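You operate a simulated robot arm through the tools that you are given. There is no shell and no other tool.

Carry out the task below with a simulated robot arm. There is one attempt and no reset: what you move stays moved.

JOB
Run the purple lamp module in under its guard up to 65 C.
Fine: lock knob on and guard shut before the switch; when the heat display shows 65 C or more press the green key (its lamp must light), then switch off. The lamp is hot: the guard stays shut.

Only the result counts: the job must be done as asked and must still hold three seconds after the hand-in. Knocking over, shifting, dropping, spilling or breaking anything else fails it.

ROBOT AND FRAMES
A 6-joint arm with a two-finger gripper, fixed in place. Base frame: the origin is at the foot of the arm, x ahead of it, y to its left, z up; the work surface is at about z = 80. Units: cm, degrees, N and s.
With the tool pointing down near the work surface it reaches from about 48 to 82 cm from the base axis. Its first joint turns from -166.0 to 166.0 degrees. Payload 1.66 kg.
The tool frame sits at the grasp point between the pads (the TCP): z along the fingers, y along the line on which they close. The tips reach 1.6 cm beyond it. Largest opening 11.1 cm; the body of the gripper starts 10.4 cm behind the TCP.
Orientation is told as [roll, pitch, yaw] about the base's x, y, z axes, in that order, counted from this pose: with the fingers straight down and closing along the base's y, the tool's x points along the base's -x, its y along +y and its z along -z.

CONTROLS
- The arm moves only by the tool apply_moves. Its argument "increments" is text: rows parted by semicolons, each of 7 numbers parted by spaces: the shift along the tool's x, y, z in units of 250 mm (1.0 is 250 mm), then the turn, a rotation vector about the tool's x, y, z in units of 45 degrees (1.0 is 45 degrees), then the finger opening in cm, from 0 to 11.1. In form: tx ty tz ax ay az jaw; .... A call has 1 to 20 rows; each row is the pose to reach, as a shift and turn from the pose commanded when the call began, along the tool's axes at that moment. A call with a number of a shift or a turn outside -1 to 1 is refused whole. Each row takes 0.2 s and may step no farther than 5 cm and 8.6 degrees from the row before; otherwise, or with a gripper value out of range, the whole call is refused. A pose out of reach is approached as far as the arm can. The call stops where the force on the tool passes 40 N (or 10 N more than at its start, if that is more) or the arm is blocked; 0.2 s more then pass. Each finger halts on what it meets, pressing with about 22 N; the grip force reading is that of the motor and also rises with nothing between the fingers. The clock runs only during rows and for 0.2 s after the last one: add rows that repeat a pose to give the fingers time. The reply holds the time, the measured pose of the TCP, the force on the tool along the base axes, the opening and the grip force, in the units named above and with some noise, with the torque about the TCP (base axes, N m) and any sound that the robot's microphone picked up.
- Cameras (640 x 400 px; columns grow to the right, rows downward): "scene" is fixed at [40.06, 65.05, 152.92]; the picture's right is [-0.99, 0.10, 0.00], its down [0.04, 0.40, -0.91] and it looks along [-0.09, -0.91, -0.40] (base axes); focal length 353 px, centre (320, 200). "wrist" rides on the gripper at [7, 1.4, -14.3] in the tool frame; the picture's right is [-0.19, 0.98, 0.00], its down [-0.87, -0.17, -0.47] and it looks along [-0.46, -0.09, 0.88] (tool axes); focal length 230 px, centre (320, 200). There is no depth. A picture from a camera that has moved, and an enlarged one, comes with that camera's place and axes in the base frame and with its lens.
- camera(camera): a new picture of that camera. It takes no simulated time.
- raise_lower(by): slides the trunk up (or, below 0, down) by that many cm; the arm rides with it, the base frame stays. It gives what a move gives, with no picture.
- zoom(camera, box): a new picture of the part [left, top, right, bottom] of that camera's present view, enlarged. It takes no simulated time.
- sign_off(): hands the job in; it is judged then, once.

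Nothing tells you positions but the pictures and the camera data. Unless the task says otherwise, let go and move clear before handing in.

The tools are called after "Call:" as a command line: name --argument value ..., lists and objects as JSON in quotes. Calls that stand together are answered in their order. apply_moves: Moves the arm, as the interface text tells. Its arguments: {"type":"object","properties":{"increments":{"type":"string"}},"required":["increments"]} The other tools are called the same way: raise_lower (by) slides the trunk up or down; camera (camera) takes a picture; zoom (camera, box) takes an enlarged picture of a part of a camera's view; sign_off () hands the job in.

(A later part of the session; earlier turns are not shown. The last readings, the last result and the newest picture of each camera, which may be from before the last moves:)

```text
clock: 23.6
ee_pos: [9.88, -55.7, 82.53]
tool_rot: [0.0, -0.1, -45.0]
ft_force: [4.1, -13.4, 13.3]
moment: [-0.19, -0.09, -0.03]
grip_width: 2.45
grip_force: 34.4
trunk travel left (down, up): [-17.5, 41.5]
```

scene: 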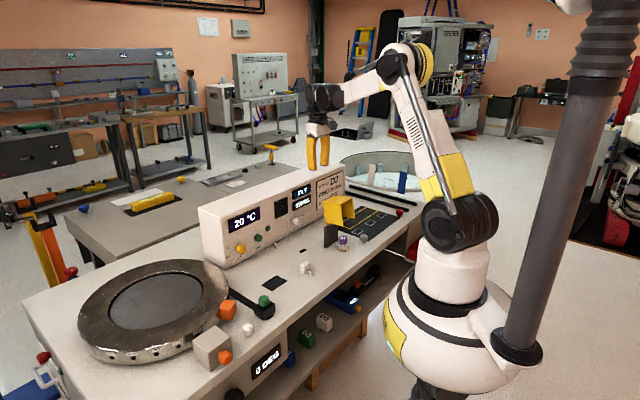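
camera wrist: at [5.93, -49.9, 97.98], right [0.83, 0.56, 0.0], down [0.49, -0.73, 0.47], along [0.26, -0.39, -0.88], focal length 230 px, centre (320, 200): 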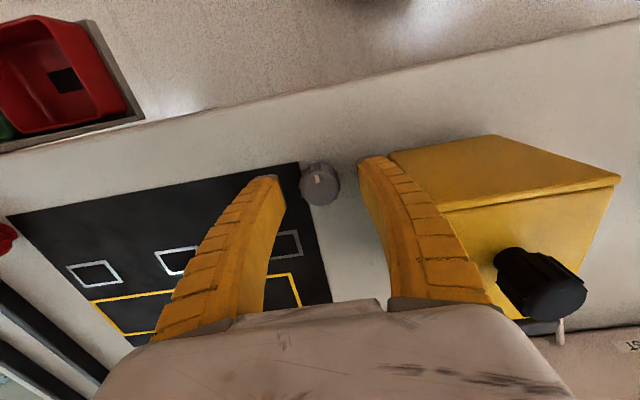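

Call:
apply_moves --increments "0 0 0 0 0 0.1 1.5; 0 0 0 0 0 0.2 1.5; 0 0 0 0 0 0.3 1.5; 0 0 0 0 0 0.4 1.5"

Call:
zoom --camera "wrist" --box '[260, 140, 390, 240]'

```text
clock: 24.6
ee_pos: [9.84, -55.73, 82.46]
tool_rot: [0.0, 0.1, -63.0]
ft_force: [18.5, -5.7, 8.1]
moment: [-0.37, -0.22, 0.01]
grip_width: 2.46
grip_force: 34.2
trunk travel left (down, up): [-17.5, 41.5]
```

```text
4.00 times, centred on (325, 190) of wrist
camera zoom: at [7.92, -48.97, 96.82], right [0.96, 0.28, 0.0], down [0.24, -0.85, 0.47], along [0.13, -0.45, -0.88], focal length 920 px, centre (300, 240)
```

zoom: 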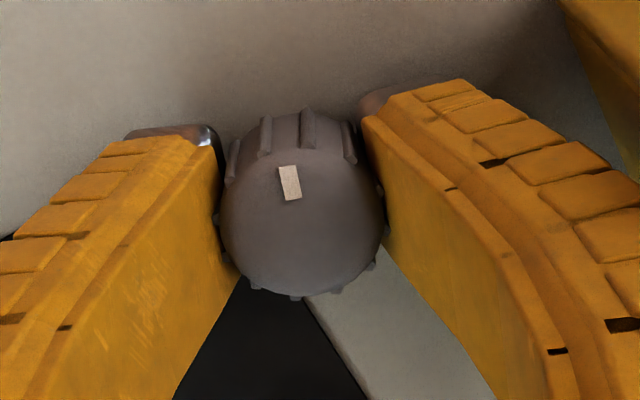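

Turning clockwise moves the knob freely and the pointer follows the hand. I'll carry on, easing the side load a little.

Call:
apply_moves --increments "-0.006 0.006 0 0 0 0.1 1.5; -0.0074 0.0075 0 0 0 0.2 1.5; -0.0074 0.0075 0 0 0 0.3 1.5; -0.0074 0.0075 0 0 0 0.4 1.5; -0.0074 0.0075 0 0 0 0.5 1.5; -0.0074 0.0075 0 0 0 0.6 1.5"

Call:
zoom --camera "wrist" --box '[260, 140, 390, 240]'

```text
clock: 26.0
ee_pos: [9.98, -55.76, 82.55]
tool_rot: [0.0, 0.0, -90.1]
ft_force: [-2.5, 21.5, 4.0]
moment: [-0.1, 0.0, 0.02]
grip_width: 2.33
grip_force: 34.0
trunk travel left (down, up): [-17.5, 41.5]
```

```text
4.00 times, centred on (325, 190) of wrist
camera zoom: at [11.33, -48.82, 96.88], right [0.98, -0.19, 0.0], down [-0.17, -0.87, 0.47], along [-0.09, -0.46, -0.88], focal length 920 px, centre (300, 240)
```

zoom: 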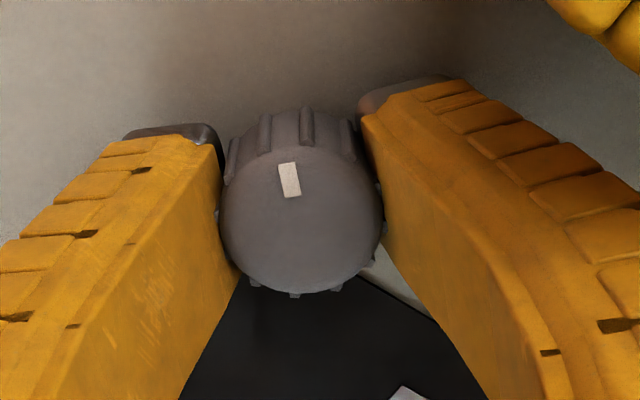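

Call:
apply_moves --increments "0.006 0 0 0 0 0.1 1.5; 0.01 0 0 0 0 0.2 1.5; 0.01 0 0 0 0 0.3 1.5; 0.01 0 0 0 0 0.4 1.5; 0.01 0 0 0 0 0.5 1.5; 0.01 0 0 0 0 0.6 1.5"

Call:
zoom --camera "wrist" --box '[260, 140, 390, 240]'

```text
clock: 27.4
ee_pos: [9.96, -55.77, 82.51]
tool_rot: [0.0, 0.0, -117.2]
ft_force: [-7.4, -22.1, 15.3]
moment: [-0.14, 0.07, -0.01]
grip_width: 2.32
grip_force: 33.7
trunk travel left (down, up): [-17.5, 41.5]
```

```text
4.00 times, centred on (325, 190) of wrist
camera zoom: at [14.38, -50.2, 96.82], right [0.79, -0.62, 0.0], down [-0.54, -0.69, 0.47], along [-0.29, -0.37, -0.88], focal length 920 px, centre (300, 240)
```

zoom: 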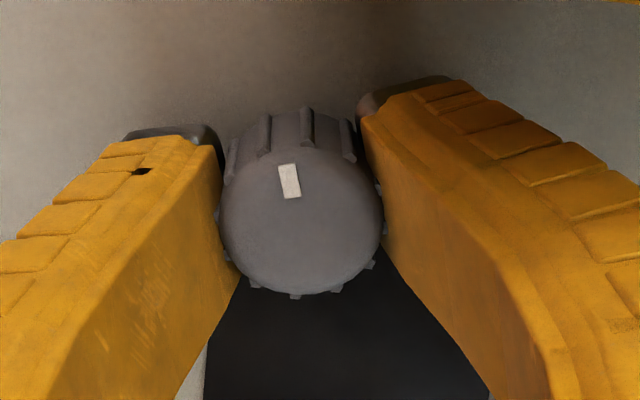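

Call:
apply_moves --increments "-0.006 0 0 0 0 0.1 1.5; -0.006 0 0 0 0 0.2 1.5; -0.006 0 0 0 0 0.3 1.5; -0.006 0 0 0 0 0.4 1.5; -0.006 0 0 0 0 0.5 1.5"

Call:
zoom --camera "wrist" --box '[260, 140, 390, 240]'

```text
clock: 28.6
ee_pos: [9.91, -55.74, 82.37]
tool_rot: [0.0, 0.0, -139.5]
ft_force: [2.0, -14.0, 13.6]
moment: [-0.21, 0.05, 0.74]
grip_width: 2.41
grip_force: 34.4
trunk travel left (down, up): [-17.5, 41.5]
```

```text
4.00 times, centred on (325, 190) of wrist
camera zoom: at [16.22, -52.33, 96.78], right [0.49, -0.87, 0.0], down [-0.77, -0.43, 0.47], along [-0.41, -0.23, -0.88], focal length 920 px, centre (300, 240)
```

zoom: 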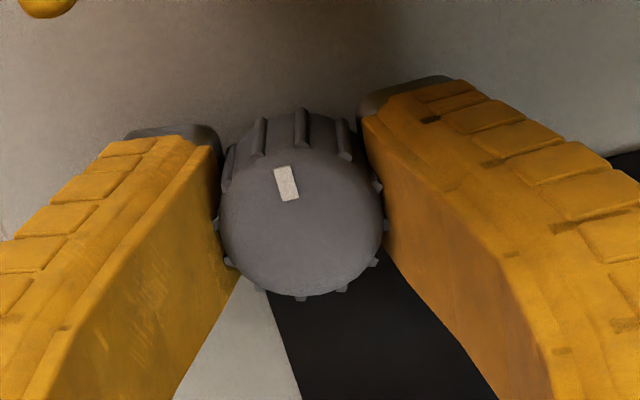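

A torque of 0.74 N·m appeared at about 90°, so the knob has hit its end stop. I'll ease back slightly, let go, and check the pointer.

Call:
apply_moves --increments "0 0 0 0 0 -0.06 1.5; 0 0 0 0 0 -0.06 4; 0 0 0 0 0 -0.06 5.5; 0 0 0 0 0 -0.06 5.5"

Call:
apply_moves --increments "0 0 -0.06 0 0 0 5.5; 0 0 -0.2 0 0 0 5.5; 0 0 -0.4 0 0 0 6; 0 0 -0.55 0 0 0 6"

Call:
camera --camera "wrist"

Call:
zoom --camera "scene" --box '[310, 200, 390, 260]'

Call:
zoom --camera "scene" --box '[200, 160, 350, 270]'

```text
clock: 29.6
ee_pos: [10.03, -55.74, 82.45]
tool_rot: [-0.1, 0.0, -136.8]
ft_force: [-0.6, 0.0, 0.2]
moment: [0.0, -0.01, -0.02]
grip_width: 5.73
grip_force: 1.6
trunk travel left (down, up): [-17.5, 41.5]
```

```text
clock: 30.6
ee_pos: [9.78, -55.66, 96.19]
tool_rot: [0.0, 0.1, -136.8]
ft_force: [0.6, 0.2, 0.1]
moment: [0.0, -0.01, -0.03]
grip_width: 6.2
grip_force: 1.3
trunk travel left (down, up): [-17.5, 41.5]
```

```text
taken
camera wrist: at [15.79, -52.0, 110.62], right [0.53, -0.85, 0.0], down [-0.75, -0.47, 0.47], along [-0.4, -0.25, -0.88], focal length 230 px, centre (320, 200)
```

wrist: 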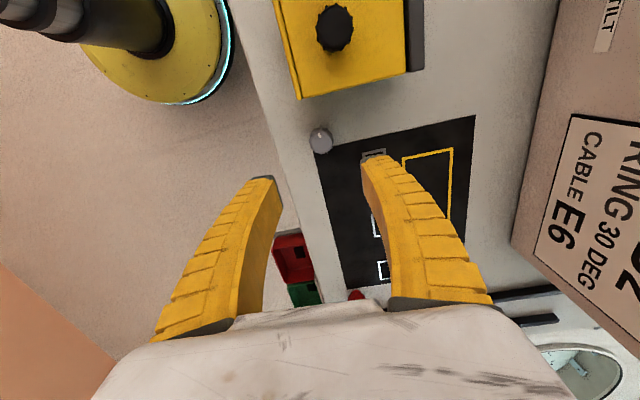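

```text
6.67 times, centred on (350, 230) of scene
camera zoom: at [40.06, 65.05, 152.92], right [-0.99, 0.1, 0.0], down [0.04, 0.4, -0.91], along [-0.09, -0.91, -0.4], focal length 2356 px, centre (120, 0)
```

zoom: 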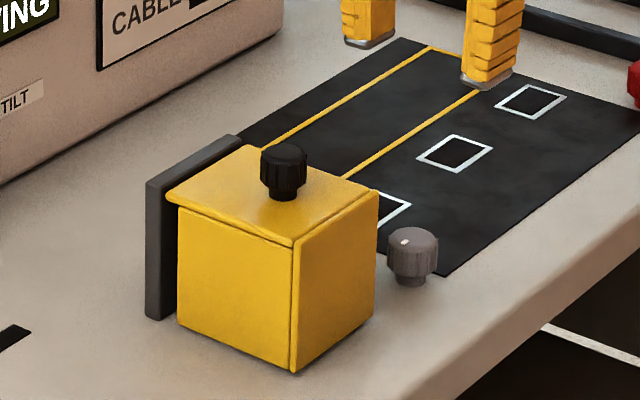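

```text
3.64 times, centred on (275, 215) of scene
camera zoom: at [40.06, 65.05, 152.92], right [-0.99, 0.1, 0.0], down [0.04, 0.4, -0.91], along [-0.09, -0.91, -0.4], focal length 1285 px, centre (484, 146)
```

zoom: 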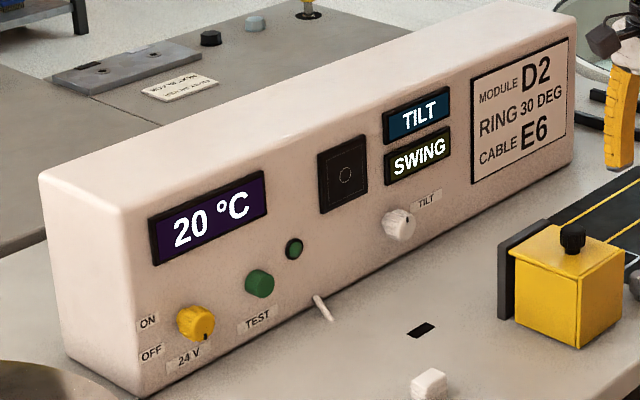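

Lock knob is on, with its pointer turned to the lamp side against the stop, and the guard is shut. Next I'll bring the hand in front of the yellow 24 V switch, tilted so the wrist camera also sees the display.

Call:
apply_moves --increments "0 0 -0.1 0 0 -0.167 6; 0 0 -0.2 0 0 -0.333 6; 0 0 -0.3 0 0 -0.5 6; 0 0 -0.4 0 0 -0.667 6; 0 0 -0.4 0 0 -0.833 6; 0 0 -0.4 0 0 -1.0 6"

Call:
apply_moves --increments "0.08 0.153 0 0 0 -0.167 6; 0.16 0.307 0 0 0 -0.333 6; 0.24 0.46 0 0 0 -0.5 6; 0.318 0.613 0 0 0 -0.667 6; 0.398 0.767 0 0 0 -0.833 6; 0.477 0.92 0 0 0 -1.0 6"

```text
clock: 32.0
ee_pos: [9.76, -55.74, 106.29]
tool_rot: [0.0, -0.1, -91.7]
ft_force: [-0.6, 0.2, -0.2]
moment: [0.04, 0.0, -0.02]
grip_width: 6.2
grip_force: 1.2
trunk travel left (down, up): [-17.5, 41.5]
```

```text
clock: 33.4
ee_pos: [33.38, -44.69, 106.08]
tool_rot: [0.0, 0.0, -46.7]
ft_force: [-0.4, -0.3, -0.2]
moment: [0.0, 0.01, 0.0]
grip_width: 6.22
grip_force: 1.5
trunk travel left (down, up): [-17.5, 41.5]
```

Call:
apply_moves --increments "0.006 0.137 0.048 0 -0.122 -0.008 6; 0.012 0.275 0.096 0 -0.244 -0.015 6; 0.017 0.412 0.144 0 -0.367 -0.023 6; 0.023 0.55 0.192 0 -0.489 -0.030 6; 0.029 0.687 0.24 0 -0.611 -0.038 6"

Call:
camera --camera "wrist"

Call:
camera --camera "scene"

```text
clock: 34.6
ee_pos: [45.39, -32.24, 99.94]
tool_rot: [-0.6, -27.6, -44.9]
ft_force: [-0.6, 0.3, -0.5]
moment: [0.01, -0.01, -0.04]
grip_width: 6.21
grip_force: 0.8
trunk travel left (down, up): [-17.5, 41.5]
```

```text
taken
camera wrist: at [37.47, -22.19, 109.52], right [0.82, 0.57, 0.08], down [0.27, -0.5, 0.82], along [0.51, -0.65, -0.57], focal length 230 px, centre (320, 200)
```

wrist: 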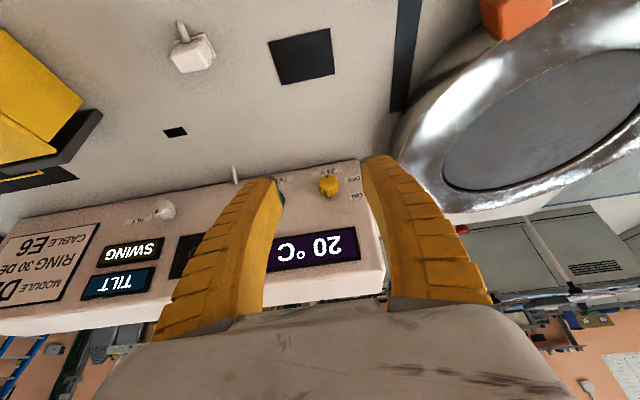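

```text
taken
```

scene: 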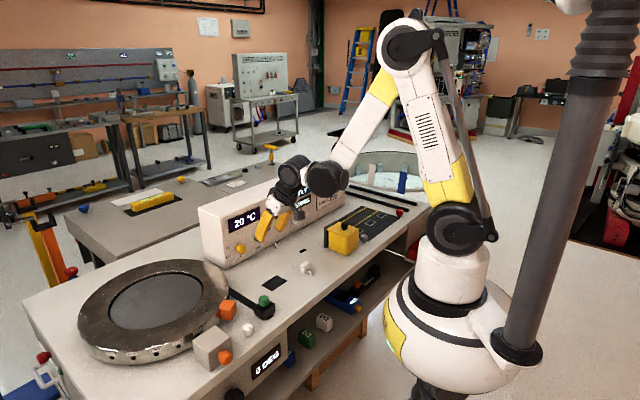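

Call:
zoom --camera "wrist" --box '[250, 150, 380, 240]'

Call:
zoom --camera "scene" --box '[215, 200, 315, 270]'

```text
4.44 times, centred on (315, 195) of wrist
camera zoom: at [37.47, -22.19, 109.52], right [0.82, 0.57, 0.08], down [0.27, -0.5, 0.82], along [0.51, -0.65, -0.57], focal length 1022 px, centre (342, 222)
```

zoom: 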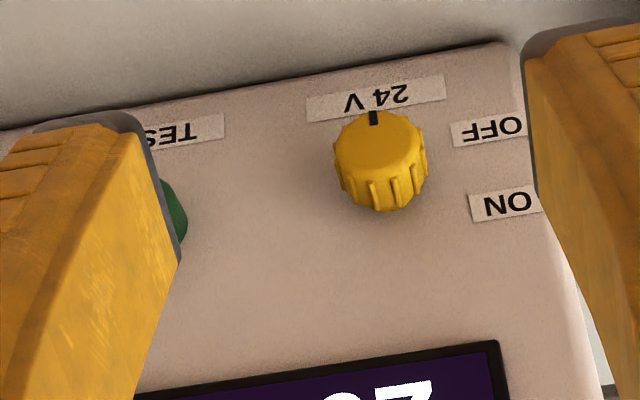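

```text
5.71 times, centred on (265, 235) of scene
camera zoom: at [40.06, 65.05, 152.92], right [-0.99, 0.1, 0.0], down [0.04, 0.4, -0.91], along [-0.09, -0.91, -0.4], focal length 2019 px, centre (634, 0)
```

zoom: 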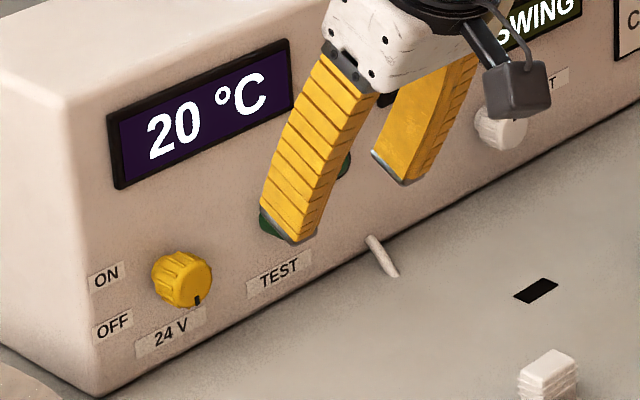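

The yellow knob axis is at about a=9.2, z=86.4, its pointer straight down at OFF. I'll finish tilting the hand and move nearer.

Call:
apply_moves --increments "-0.017 -0.001 0.12 -0.003 -0.153 0 6; -0.034 -0.002 0.241 -0.006 -0.306 0 6; -0.051 -0.003 0.361 -0.01 -0.458 0 6; -0.068 -0.004 0.482 -0.013 -0.611 0 6; -0.068 -0.004 0.482 -0.013 -0.611 0 6"

Call:
camera --camera "wrist"

Call:
camera --camera "scene"

```text
clock: 35.8
ee_pos: [54.44, -40.5, 95.48]
tool_rot: [0.1, -55.0, -44.7]
ft_force: [-0.1, -0.4, -0.8]
moment: [0.03, 0.05, 0.0]
grip_width: 6.2
grip_force: 0.8
out of reach, approached as far as the arm can: row 3, 4, 5
trunk travel left (down, up): [-17.5, 41.5]
```

```text
taken
camera wrist: at [44.23, -28.51, 98.03], right [0.77, 0.62, 0.16], down [-0.04, -0.2, 0.98], along [0.64, -0.76, -0.13], focal length 230 px, centre (320, 200)
```

wrist: 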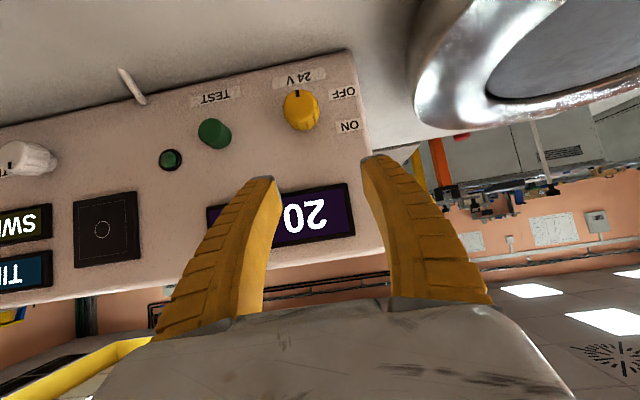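

```text
taken
```

scene: 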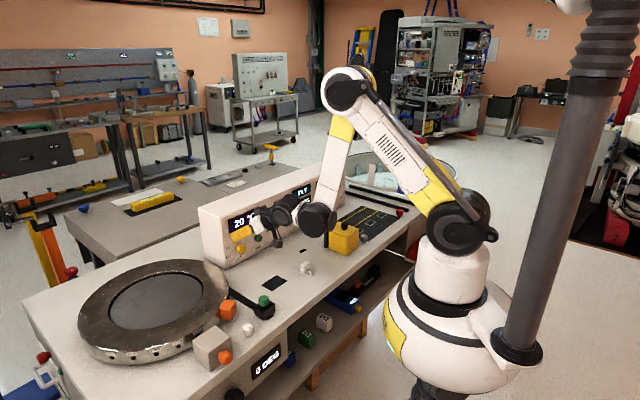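

The arm ran out of reach because the wrist is too close in. Raising the trunk should give it room, so I'll do that and then check where the commanded pose settles.

Call:
raise_lower --by 15

Call:
apply_moves --increments "0 0 0 0 0 0 6; 0 0 0 0 0 0 6"

```text
clock: 37.5
ee_pos: [54.24, -40.47, 110.54]
tool_rot: [0.1, -54.9, -44.8]
ft_force: [-0.1, 0.7, 0.5]
moment: [-0.04, -0.01, -0.01]
grip_width: 6.19
grip_force: 1.1
trunk travel left (down, up): [-32.5, 26.5]
```

```text
clock: 38.1
ee_pos: [54.29, -40.46, 110.57]
tool_rot: [0.0, -55.0, -44.9]
ft_force: [0.0, -0.8, 0.3]
moment: [0.01, 0.0, 0.02]
grip_width: 6.18
grip_force: 1.5
trunk travel left (down, up): [-32.5, 26.5]
```

Call:
apply_moves --increments "0.093 -0.005 0.049 0.0956 0 -0.1365 6; 0.185 -0.01 0.097 0.1912 0 -0.2731 6; 0.278 -0.015 0.146 0.2868 0 -0.4096 6; 0.37 -0.02 0.195 0.3824 0 -0.5461 6; 0.463 -0.025 0.243 0.478 0 -0.6827 6; 0.555 -0.03 0.292 0.5736 0 -0.8192 6"

Call:
camera --camera "wrist"

Call:
camera --camera "scene"

```text
clock: 39.5
ee_pos: [60.15, -42.07, 99.66]
tool_rot: [-55.4, -39.2, -2.0]
ft_force: [-4.3, 22.7, 5.8]
moment: [0.15, 0.48, 0.22]
grip_width: 7.13
grip_force: 6.2
out of reach, approached as far as the arm can: row 1, 2, 3, 4, 5, 6
trunk travel left (down, up): [-32.5, 26.5]
stopped in row 6: the force on the tool passed its limit at 83 N (the readings are from after the stop); the commanded pose is now the measured one
```

```text
taken
camera wrist: at [50.84, -29.25, 100.77], right [0.68, 0.53, -0.51], down [0.43, 0.28, 0.86], along [0.6, -0.8, -0.04], focal length 230 px, centre (320, 200)
```

wrist: 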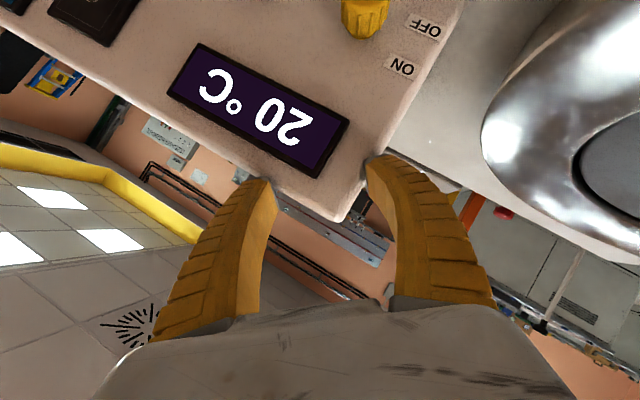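

```text
taken
```

scene: 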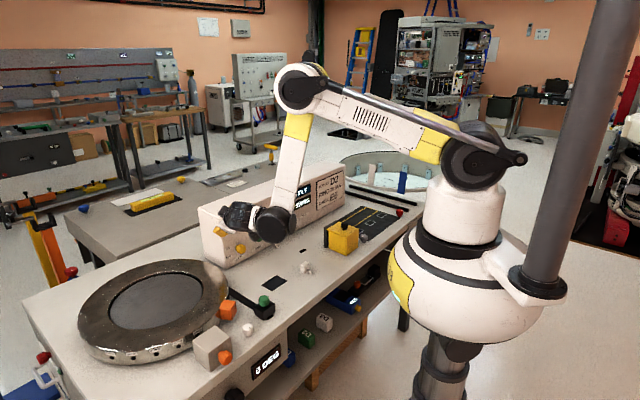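

The arm could not hold that pose and one finger touched the console face, so I'm stopping that approach. The wrist bend looks like the limit, which means the trunk should be lower rather than higher. First I'll back away to the last reachable pose.

Call:
apply_moves --increments "0 0 -0.08 0 0 0 6; -0.02 -0.08 -0.13 -0.084 0 0.122 6; -0.038 -0.155 -0.18 -0.168 0 0.244 6; -0.055 -0.23 -0.23 -0.252 0 0.367 6; -0.072 -0.3 -0.28 -0.336 0 0.489 6; -0.091 -0.372 -0.323 -0.42 0 0.611 6; -0.091 -0.372 -0.323 -0.504 0 0.733 6"

Call:
camera --camera "wrist"

Call:
camera --camera "scene"

```text
clock: 41.0
ee_pos: [54.42, -40.77, 110.37]
tool_rot: [0.7, -55.0, -45.3]
ft_force: [0.2, 0.5, -0.3]
moment: [-0.01, -0.01, 0.02]
grip_width: 6.18
grip_force: 0.9
out of reach, approached as far as the arm can: row 1, 2, 3, 4, 5
trunk travel left (down, up): [-32.5, 26.5]
```

```text
taken
camera wrist: at [44.35, -28.71, 112.87], right [0.77, 0.62, 0.16], down [-0.05, -0.2, 0.98], along [0.64, -0.76, -0.13], focal length 230 px, centre (320, 200)
```

wrist: 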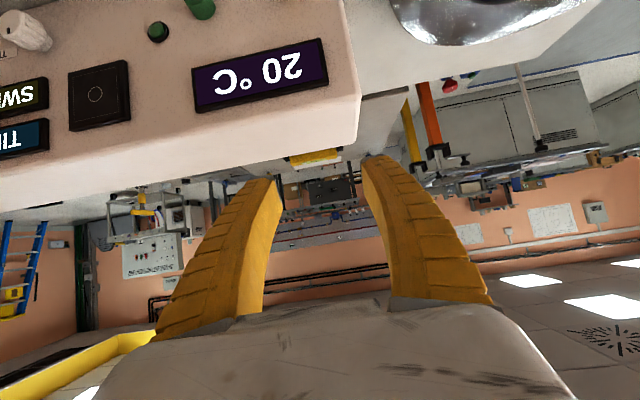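

```text
taken
```

scene: 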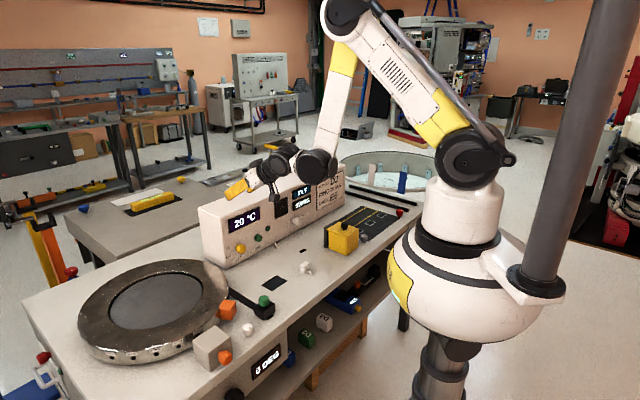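

Call:
apply_moves --increments "-0.1 0 -0.07 0 0 0 6; -0.2 0 -0.14 0 0 0 6; -0.3 0 -0.21 0 0 0 6; -0.393 0 -0.275 0 0 0 6"

Call:
raise_lower --by -25

Call:
camera --camera "scene"

Call:
camera --camera "wrist"

```text
clock: 42.0
ee_pos: [54.44, -40.8, 122.35]
tool_rot: [0.4, -55.1, -45.3]
ft_force: [0.2, -0.2, 0.0]
moment: [0.01, -0.01, -0.01]
grip_width: 6.21
grip_force: 1.4
trunk travel left (down, up): [-32.5, 26.5]
```

```text
clock: 44.6
ee_pos: [54.37, -41.02, 97.4]
tool_rot: [0.5, -55.1, -45.4]
ft_force: [0.0, 0.1, -1.1]
moment: [0.0, 0.04, 0.02]
grip_width: 6.22
grip_force: 1.2
trunk travel left (down, up): [-7.5, 51.5]
```

```text
taken
```

scene: 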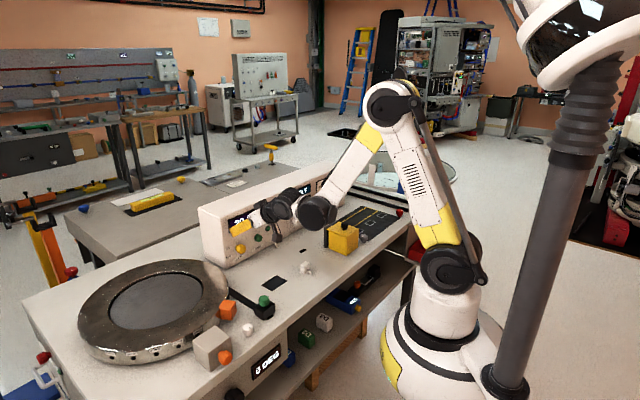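

```text
taken
camera wrist: at [44.21, -28.89, 99.85], right [0.77, 0.62, 0.16], down [-0.04, -0.2, 0.98], along [0.64, -0.76, -0.13], focal length 230 px, centre (320, 200)
```

wrist: 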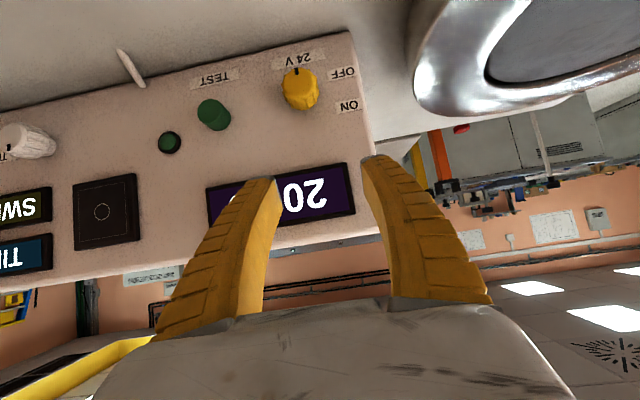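

Call:
apply_moves --increments "0.116 -0.005 0.058 0 0 0 6; 0.232 -0.01 0.116 0 0 0 6; 0.232 -0.01 0.116 0 0 0 6"

```text
clock: 45.4
ee_pos: [53.58, -39.95, 90.88]
tool_rot: [0.5, -55.0, -45.4]
ft_force: [0.2, 0.0, -0.1]
moment: [0.01, -0.03, 0.0]
grip_width: 6.2
grip_force: 1.4
trunk travel left (down, up): [-7.5, 51.5]
```

Lowering the trunk fixed the reach. Now I'll roll the hand 45° to the left about the knob axis, so the 90° turn stays clear of the bench.

Call:
apply_moves --increments "0 0 0 0.0956 0 -0.1365 6; 0 0 0 0.1912 0 -0.2731 6; 0 0 0 0.2868 0 -0.4096 6; 0 0 0 0.3824 0 -0.5461 6; 0 0 0 0.478 0 -0.6827 6; 0 0 0 0.5736 0 -0.8192 6; 0 0 0 0.5736 0 -0.8192 6"

Call:
camera --camera "wrist"

Call:
camera --camera "scene"

```text
clock: 47.0
ee_pos: [53.41, -40.28, 90.97]
tool_rot: [-60.0, -35.5, 0.4]
ft_force: [0.4, -0.3, -0.9]
moment: [0.01, -0.01, 0.02]
grip_width: 6.18
grip_force: 1.1
trunk travel left (down, up): [-7.5, 51.5]
```

```text
taken
camera wrist: at [44.39, -27.29, 91.75], right [0.65, 0.49, -0.58], down [0.48, 0.33, 0.81], along [0.59, -0.81, -0.03], focal length 230 px, centre (320, 200)
```

wrist: 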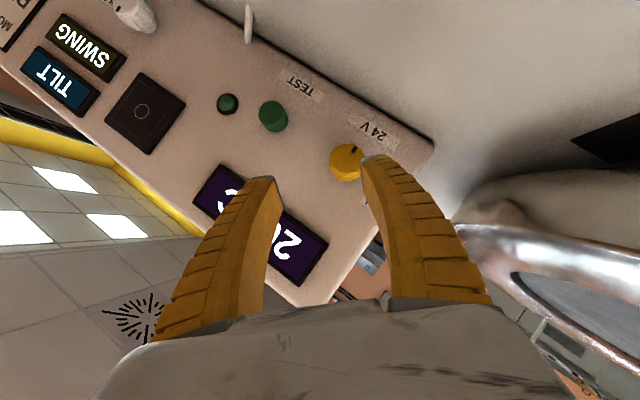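

```text
taken
```

scene: 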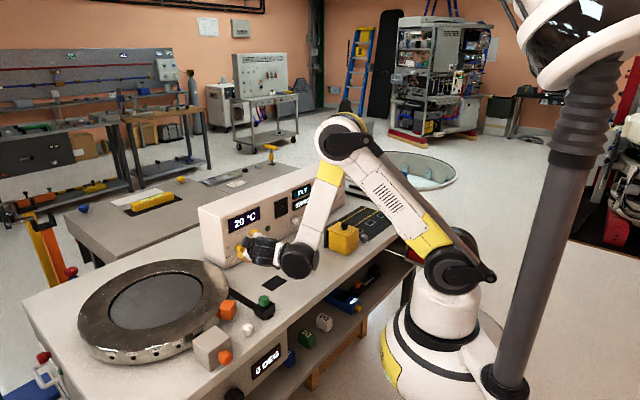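

Call:
apply_moves --increments "0 0 0 -0.0956 0 0.1365 6; 0 0 0 -0.1912 0 0.2731 6; 0 0 0 -0.2868 0 0.4096 6; 0 0 0 -0.3824 0 0.5461 6; 0 0 0 -0.478 0 0.6827 6; 0 0 0 -0.5736 0 0.8192 6"

Call:
apply_moves --increments "0 0 0 -0.0956 0 0.1365 6; 0 0 0 -0.1912 0 0.2731 6; 0 0 0 -0.2868 0 0.4096 6; 0 0 0 -0.3824 0 0.5461 6; 0 0 0 -0.478 0 0.6827 6; 0 0 0 -0.5736 0 0.8192 6"

Call:
camera --camera "scene"

Call:
camera --camera "wrist"

```text
clock: 48.4
ee_pos: [53.53, -40.39, 90.97]
tool_rot: [0.7, -55.1, -45.4]
ft_force: [-0.2, 0.3, -0.6]
moment: [-0.01, 0.02, -0.02]
grip_width: 6.22
grip_force: 1.7
trunk travel left (down, up): [-7.5, 51.5]
```

```text
clock: 49.8
ee_pos: [53.57, -40.45, 90.91]
tool_rot: [60.6, -35.1, -90.4]
ft_force: [0.7, -0.3, -0.3]
moment: [0.05, -0.04, 0.04]
grip_width: 6.22
grip_force: 0.7
trunk travel left (down, up): [-7.5, 51.5]
```

```text
taken
```

scene: 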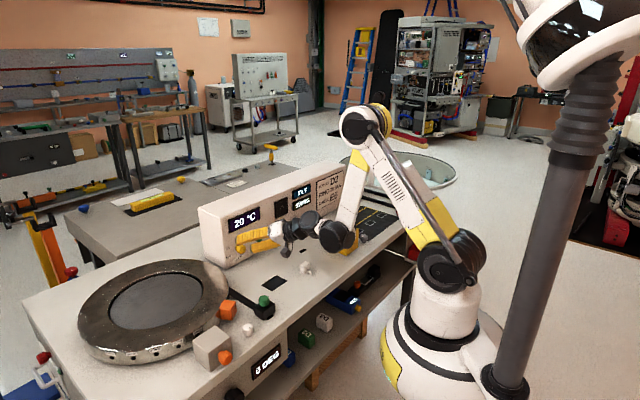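

```text
taken
camera wrist: at [41.95, -29.89, 93.72], right [0.48, 0.33, 0.81], down [-0.5, -0.65, 0.57], along [0.72, -0.68, -0.15], focal length 230 px, centre (320, 200)
```

wrist: 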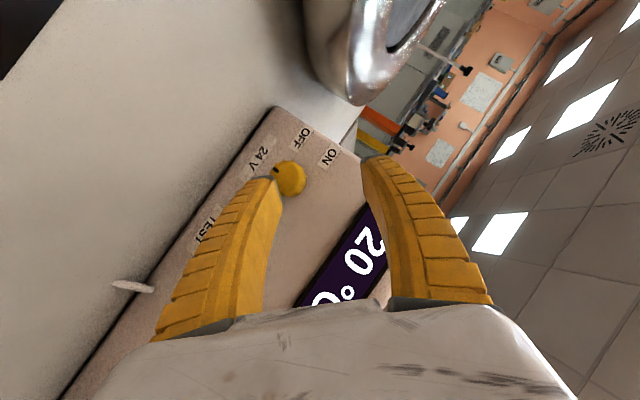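

Both lean directions are reachable. I'll zoom in here to fix the knob's centre precisely.

Call:
zoom --camera "wrist" --box '[250, 140, 350, 210]'

Call:
apply_moves --increments "0 0 0 0.0956 0 -0.1365 6; 0 0 0 0.1912 0 -0.2731 6; 0 0 0 0.2868 0 -0.4096 6; 0 0 0 0.3824 0 -0.5461 6; 0 0 0 0.478 0 -0.6827 6; 0 0 0 0.5736 0 -0.8192 6"

Call:
zoom --camera "wrist" --box '[180, 70, 340, 190]'

```text
5.71 times, centred on (300, 175) of wrist
camera zoom: at [41.95, -29.89, 93.72], right [0.48, 0.33, 0.81], down [-0.5, -0.65, 0.57], along [0.72, -0.68, -0.15], focal length 1315 px, centre (434, 343)
```

zoom: 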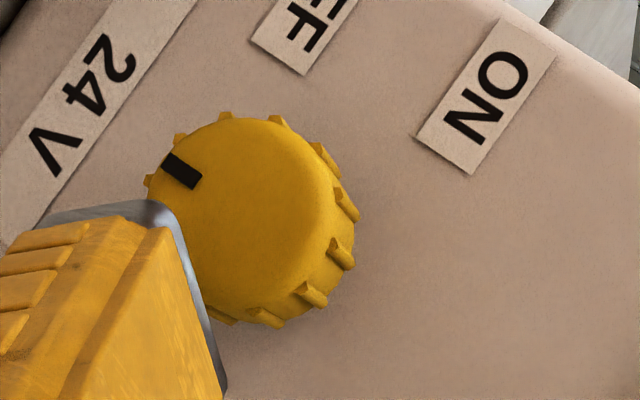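

```text
clock: 51.2
ee_pos: [53.65, -40.37, 90.91]
tool_rot: [0.3, -55.1, -45.2]
ft_force: [0.8, -0.5, 0.2]
moment: [0.0, 0.01, -0.01]
grip_width: 6.19
grip_force: 1.3
trunk travel left (down, up): [-7.5, 51.5]
```

```text
3.33 times, centred on (260, 130) of wrist
camera zoom: at [43.41, -28.39, 93.4], right [0.77, 0.62, 0.16], down [-0.04, -0.2, 0.98], along [0.64, -0.76, -0.12], focal length 767 px, centre (520, 433)
```

zoom: 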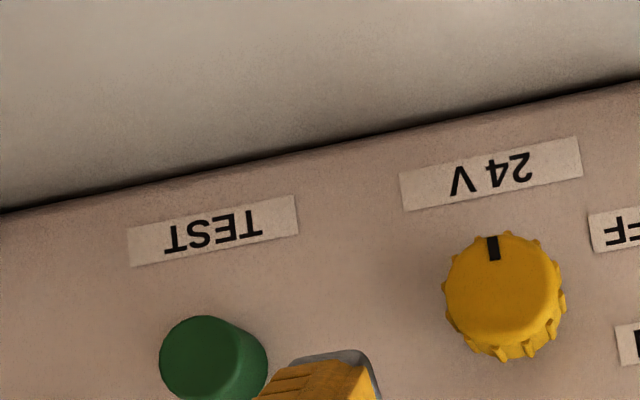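

The yellow knob's centre is at a≈9.0, z≈86.75, with its front at b≈71.1. The TEST key is at a≈-0.15, z≈86.85. I'll lean the hand left to -54° and move to just in front of the knob.

Call:
apply_moves --increments "0.016 -0.002 0.019 0.0993 0 -0.1417 6; 0.031 -0.004 0.038 0.1986 0 -0.2834 6; 0.047 -0.006 0.057 0.2979 0 -0.4251 6; 0.063 -0.009 0.076 0.3971 0 -0.5669 5.5; 0.079 -0.011 0.095 0.4964 0 -0.7086 5.5; 0.094 -0.013 0.114 0.5957 0 -0.8503 5.5; 0.11 -0.015 0.133 0.695 0 -0.992 5.5; 0.11 -0.015 0.133 0.695 0 -0.992 5.5"

Call:
camera --camera "wrist"

Call:
zoom --camera "scene" --box '[180, 180, 360, 310]'

```text
clock: 53.0
ee_pos: [54.36, -41.42, 86.82]
tool_rot: [-67.3, -28.5, 4.3]
ft_force: [-0.5, 1.0, -0.4]
moment: [-0.03, 0.01, -0.03]
grip_width: 5.71
grip_force: 1.8
trunk travel left (down, up): [-7.5, 51.5]
```

```text
taken
camera wrist: at [45.24, -28.52, 87.27], right [0.57, 0.42, -0.71], down [0.57, 0.42, 0.71], along [0.59, -0.81, 0.0], focal length 230 px, centre (320, 200)
```

wrist: 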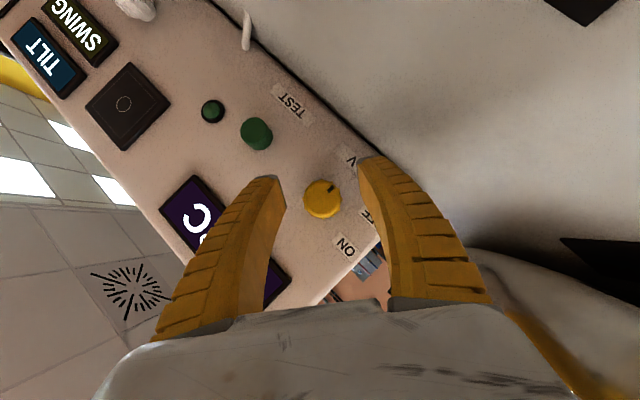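

```text
3.08 times, centred on (270, 245) of scene
camera zoom: at [40.06, 65.05, 152.92], right [-0.99, 0.1, 0.0], down [0.04, 0.4, -0.91], along [-0.09, -0.91, -0.4], focal length 1087 px, centre (474, 62)
```

zoom: 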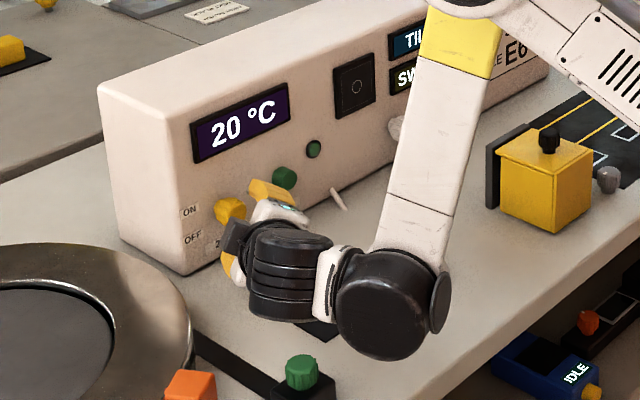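

The knob sits almost exactly at the image centre between the fingers. I'll advance straight toward the console.

Call:
apply_moves --increments "-0.03 -0.003 0.04 0 0 0 5; -0.06 -0.006 0.08 0 0 0 5; -0.083 -0.008 0.113 0 0 0 5; -0.083 -0.008 0.113 0 0 0 5"

Call:
zoom --camera "wrist" --box '[220, 130, 420, 270]'

Call:
zoom --camera "scene" --box '[200, 210, 320, 290]'

```text
clock: 54.0
ee_pos: [56.69, -43.95, 86.89]
tool_rot: [-67.6, -28.8, 4.3]
ft_force: [-0.3, -0.1, -1.3]
moment: [-0.05, -0.02, 0.05]
grip_width: 4.77
grip_force: 1.1
trunk travel left (down, up): [-7.5, 51.5]
```

```text
2.86 times, centred on (320, 200) of wrist
camera zoom: at [47.47, -31.02, 87.36], right [0.57, 0.42, -0.71], down [0.57, 0.42, 0.71], along [0.59, -0.81, 0.0], focal length 657 px, centre (320, 200)
```

zoom: 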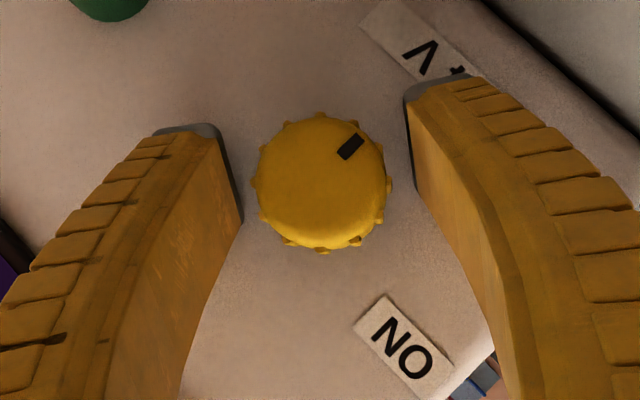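

```text
5.00 times, centred on (260, 250) of scene
camera zoom: at [40.06, 65.05, 152.92], right [-0.99, 0.1, 0.0], down [0.04, 0.4, -0.91], along [-0.09, -0.91, -0.4], focal length 1767 px, centre (620, -50)
```

zoom: 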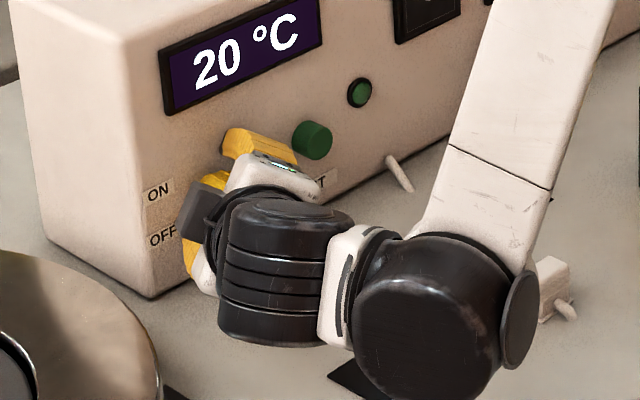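

Call:
apply_moves --increments "0 0 0 0 0 0 3; 0 0 0 0 0 0 1.5; 0 0 0 0 0 0 1.5; 0 0 0 0 0 0 1.5"

Call:
zoom --camera "wrist" --box '[220, 130, 420, 270]'

```text
clock: 55.0
ee_pos: [56.47, -43.94, 86.9]
tool_rot: [-67.5, -28.6, 4.3]
ft_force: [-3.7, 13.0, -7.7]
moment: [0.14, -0.06, 0.17]
grip_width: 2.74
grip_force: 34.0
trunk travel left (down, up): [-7.5, 51.5]
```

```text
2.86 times, centred on (320, 200) of wrist
camera zoom: at [47.46, -30.94, 87.36], right [0.57, 0.42, -0.7], down [0.57, 0.42, 0.71], along [0.59, -0.81, 0.0], focal length 657 px, centre (320, 200)
```

zoom: 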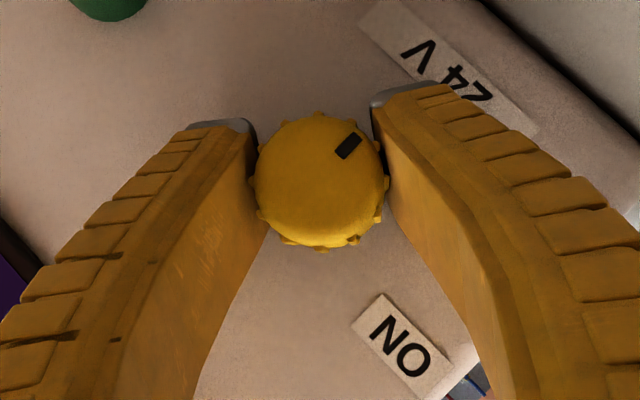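

The switch knob is gripped. I'll turn it clockwise in small steps.

Call:
apply_moves --increments "0 0 0 -0.0637 0 0.091 1.5; 0 0 0 -0.1275 0 0.182 1.5; 0 0 0 -0.1912 0 0.2731 1.5; 0 0 0 -0.2549 0 0.3641 1.5"

Call:
zoom --camera "wrist" --box '[220, 130, 420, 270]'

```text
clock: 56.0
ee_pos: [56.61, -43.86, 86.92]
tool_rot: [-49.8, -42.7, -6.1]
ft_force: [-2.1, 17.0, -13.0]
moment: [0.09, 0.12, 0.25]
grip_width: 2.66
grip_force: 34.4
trunk travel left (down, up): [-7.5, 51.5]
```

```text
2.86 times, centred on (320, 200) of wrist
camera zoom: at [47.25, -31.11, 88.29], right [0.71, 0.56, -0.42], down [0.37, 0.21, 0.9], along [0.6, -0.8, -0.05], focal length 657 px, centre (320, 200)
```

zoom: 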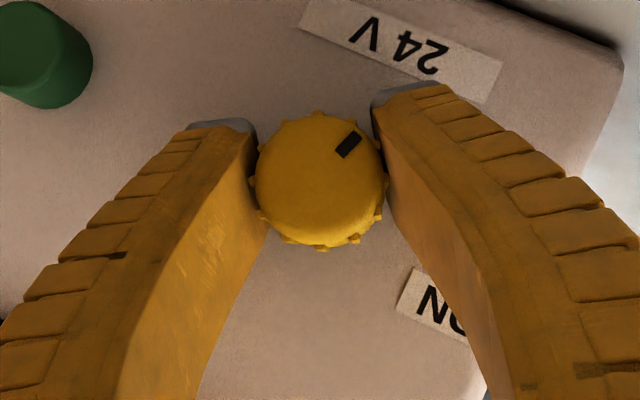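

Call:
apply_moves --increments "0.003 0 -0.005 -0.0637 0 0.091 1.5; 0.003 0 -0.005 -0.1275 0 0.182 1.5; 0.003 0 -0.005 -0.1912 0 0.2731 1.5; 0.003 0 -0.005 -0.2549 0 0.3641 1.5; 0.003 0 -0.005 -0.3187 0 0.4551 1.5; 0.003 0 -0.005 -0.3824 0 0.5461 1.5"

Call:
zoom --camera "wrist" --box '[220, 130, 420, 270]'

Call:
zoom --camera "scene" --box '[180, 180, 360, 310]'

```text
clock: 57.4
ee_pos: [56.5, -43.89, 86.95]
tool_rot: [-7.3, -54.9, -38.9]
ft_force: [17.0, -0.6, 7.6]
moment: [-0.02, -0.04, -0.07]
grip_width: 2.49
grip_force: 34.0
trunk travel left (down, up): [-7.5, 51.5]
```

```text
2.86 times, centred on (320, 200) of wrist
camera zoom: at [46.54, -31.73, 89.38], right [0.78, 0.62, 0.08], down [0.01, -0.14, 0.99], along [0.63, -0.77, -0.12], focal length 657 px, centre (320, 200)
```

zoom: 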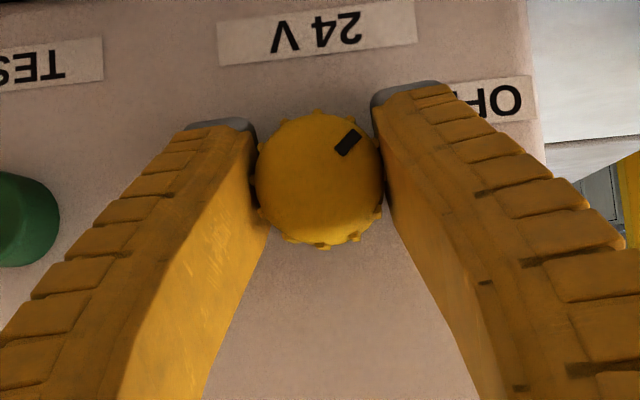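

```text
3.08 times, centred on (270, 245) of scene
camera zoom: at [40.06, 65.05, 152.92], right [-0.99, 0.1, 0.0], down [0.04, 0.4, -0.91], along [-0.09, -0.91, -0.4], focal length 1087 px, centre (474, 62)
```

zoom: 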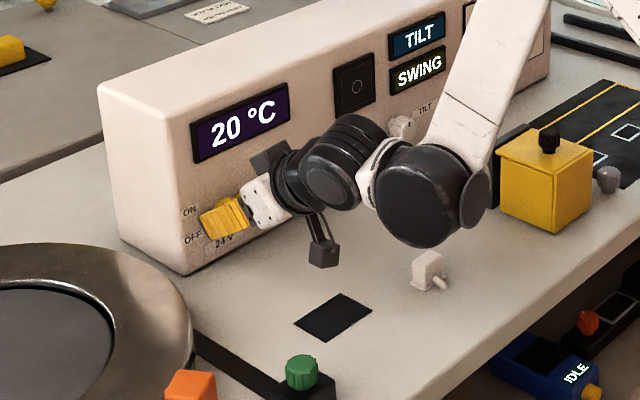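

Call:
apply_moves --increments "0 0.004 0 -0.0637 0 0.091 1.5; 0 0.004 0 -0.1275 0 0.182 1.5; 0 0.004 0 -0.1912 0 0.2731 1.5; 0 0.004 0 -0.2549 0 0.3641 1.5; 0 0.004 0 -0.3187 0 0.4551 1.5"

Call:
zoom --camera "wrist" --box '[220, 130, 420, 270]'

Call:
zoom --camera "scene" --box '[180, 180, 360, 310]'

```text
clock: 58.6
ee_pos: [56.59, -43.84, 87.0]
tool_rot: [33.6, -50.1, -71.8]
ft_force: [9.9, -2.2, 1.3]
moment: [-0.01, 0.04, -0.14]
grip_width: 2.46
grip_force: 34.5
trunk travel left (down, up): [-7.5, 51.5]
```

```text
2.86 times, centred on (320, 200) of wrist
camera zoom: at [45.74, -32.52, 89.82], right [0.69, 0.53, 0.49], down [-0.28, -0.43, 0.86], along [0.67, -0.72, -0.15], focal length 657 px, centre (320, 200)
```

zoom: 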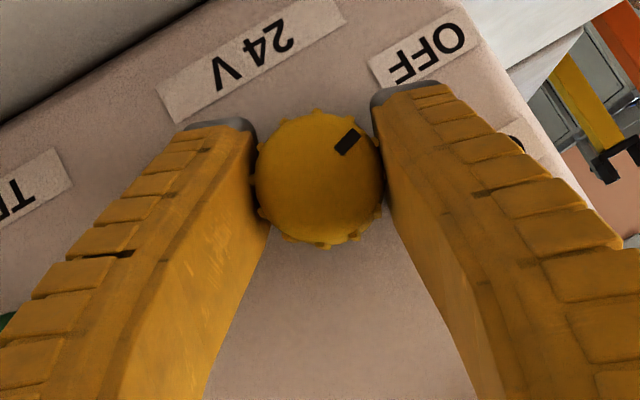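

```text
3.08 times, centred on (270, 245) of scene
camera zoom: at [40.06, 65.05, 152.92], right [-0.99, 0.1, 0.0], down [0.04, 0.4, -0.91], along [-0.09, -0.91, -0.4], focal length 1087 px, centre (474, 62)
```

zoom: 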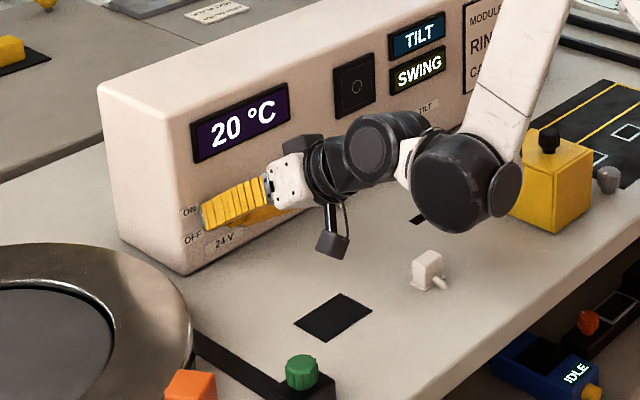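

Call:
apply_moves --increments "0 0 0 -0.0637 0 0.091 1.5; 0 0 0 -0.1275 0 0.182 1.5; 0 0 0 -0.1912 0 0.2731 1.5; 0 0 0 -0.2294 0 0.3277 1.5"

Call:
zoom --camera "wrist" --box '[220, 130, 420, 270]'

Call:
zoom --camera "scene" --box '[180, 180, 360, 310]'

```text
clock: 59.6
ee_pos: [56.61, -43.84, 86.99]
tool_rot: [54.4, -39.8, -86.7]
ft_force: [10.2, -12.4, 5.5]
moment: [-0.27, 0.13, -0.12]
grip_width: 2.49
grip_force: 34.1
trunk travel left (down, up): [-7.5, 51.5]
```

```text
2.86 times, centred on (320, 200) of wrist
camera zoom: at [45.12, -33.12, 89.78], right [0.55, 0.4, 0.74], down [-0.45, -0.6, 0.66], along [0.71, -0.69, -0.15], focal length 657 px, centre (320, 200)
```

zoom: 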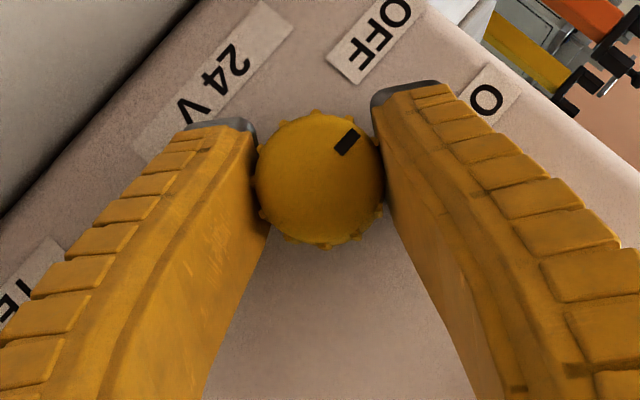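

```text
3.08 times, centred on (270, 245) of scene
camera zoom: at [40.06, 65.05, 152.92], right [-0.99, 0.1, 0.0], down [0.04, 0.4, -0.91], along [-0.09, -0.91, -0.4], focal length 1087 px, centre (474, 62)
```

zoom: 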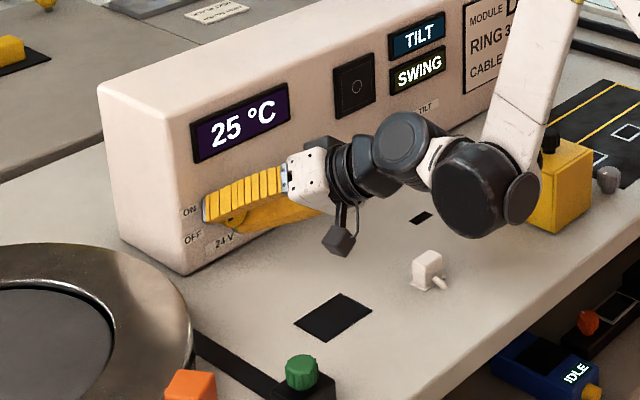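

The display now reads 25 °C, so the lamp is on and heating. I'll release the switch, back off, and move in front of the green TEST key with the fingers closed.

Call:
apply_moves --increments "0 0 0 0 0 0 5; 0 0 0 0 0 0 5; 0.046 0 -0.065 0 0 0 5; 0.092 0 -0.131 0 0 0 5"

Call:
zoom --camera "scene" --box '[180, 180, 360, 310]'

```text
clock: 60.6
ee_pos: [54.55, -41.8, 88.11]
tool_rot: [54.5, -39.8, -86.7]
ft_force: [-0.8, 0.2, 0.7]
moment: [0.02, -0.01, 0.02]
grip_width: 5.21
grip_force: 1.4
out of reach, approached as far as the arm can: row 4
trunk travel left (down, up): [-7.5, 51.5]
```

```text
3.08 times, centred on (270, 245) of scene
camera zoom: at [40.06, 65.05, 152.92], right [-0.99, 0.1, 0.0], down [0.04, 0.4, -0.91], along [-0.09, -0.91, -0.4], focal length 1087 px, centre (474, 62)
```

zoom: 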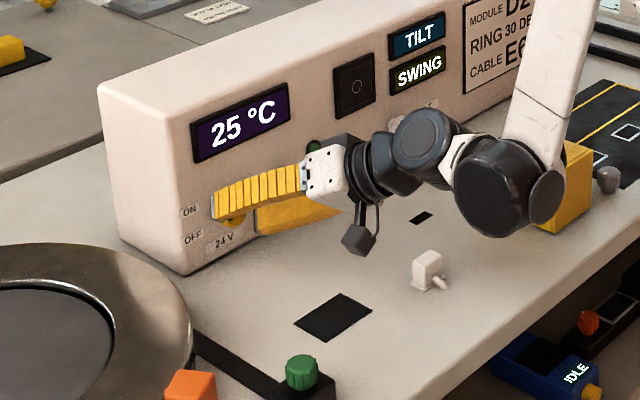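

Call:
zoom --camera "wrist" --box '[220, 130, 420, 270]'

Call:
zoom --camera "scene" --box '[310, 190, 390, 260]'

```text
2.86 times, centred on (320, 200) of wrist
camera zoom: at [43.04, -31.11, 91.03], right [0.55, 0.4, 0.74], down [-0.45, -0.61, 0.66], along [0.71, -0.69, -0.15], focal length 657 px, centre (320, 200)
```

zoom: 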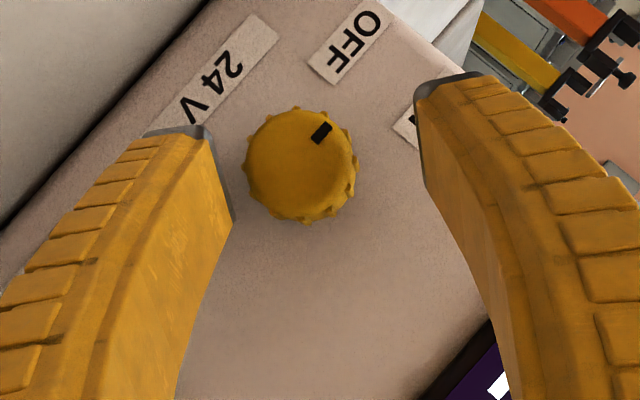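

```text
5.71 times, centred on (350, 225) of scene
camera zoom: at [40.06, 65.05, 152.92], right [-0.99, 0.1, 0.0], down [0.04, 0.4, -0.91], along [-0.09, -0.91, -0.4], focal length 2019 px, centre (149, 57)
```

zoom: 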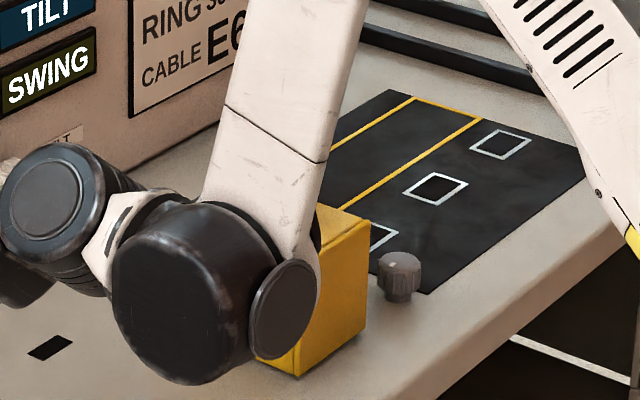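

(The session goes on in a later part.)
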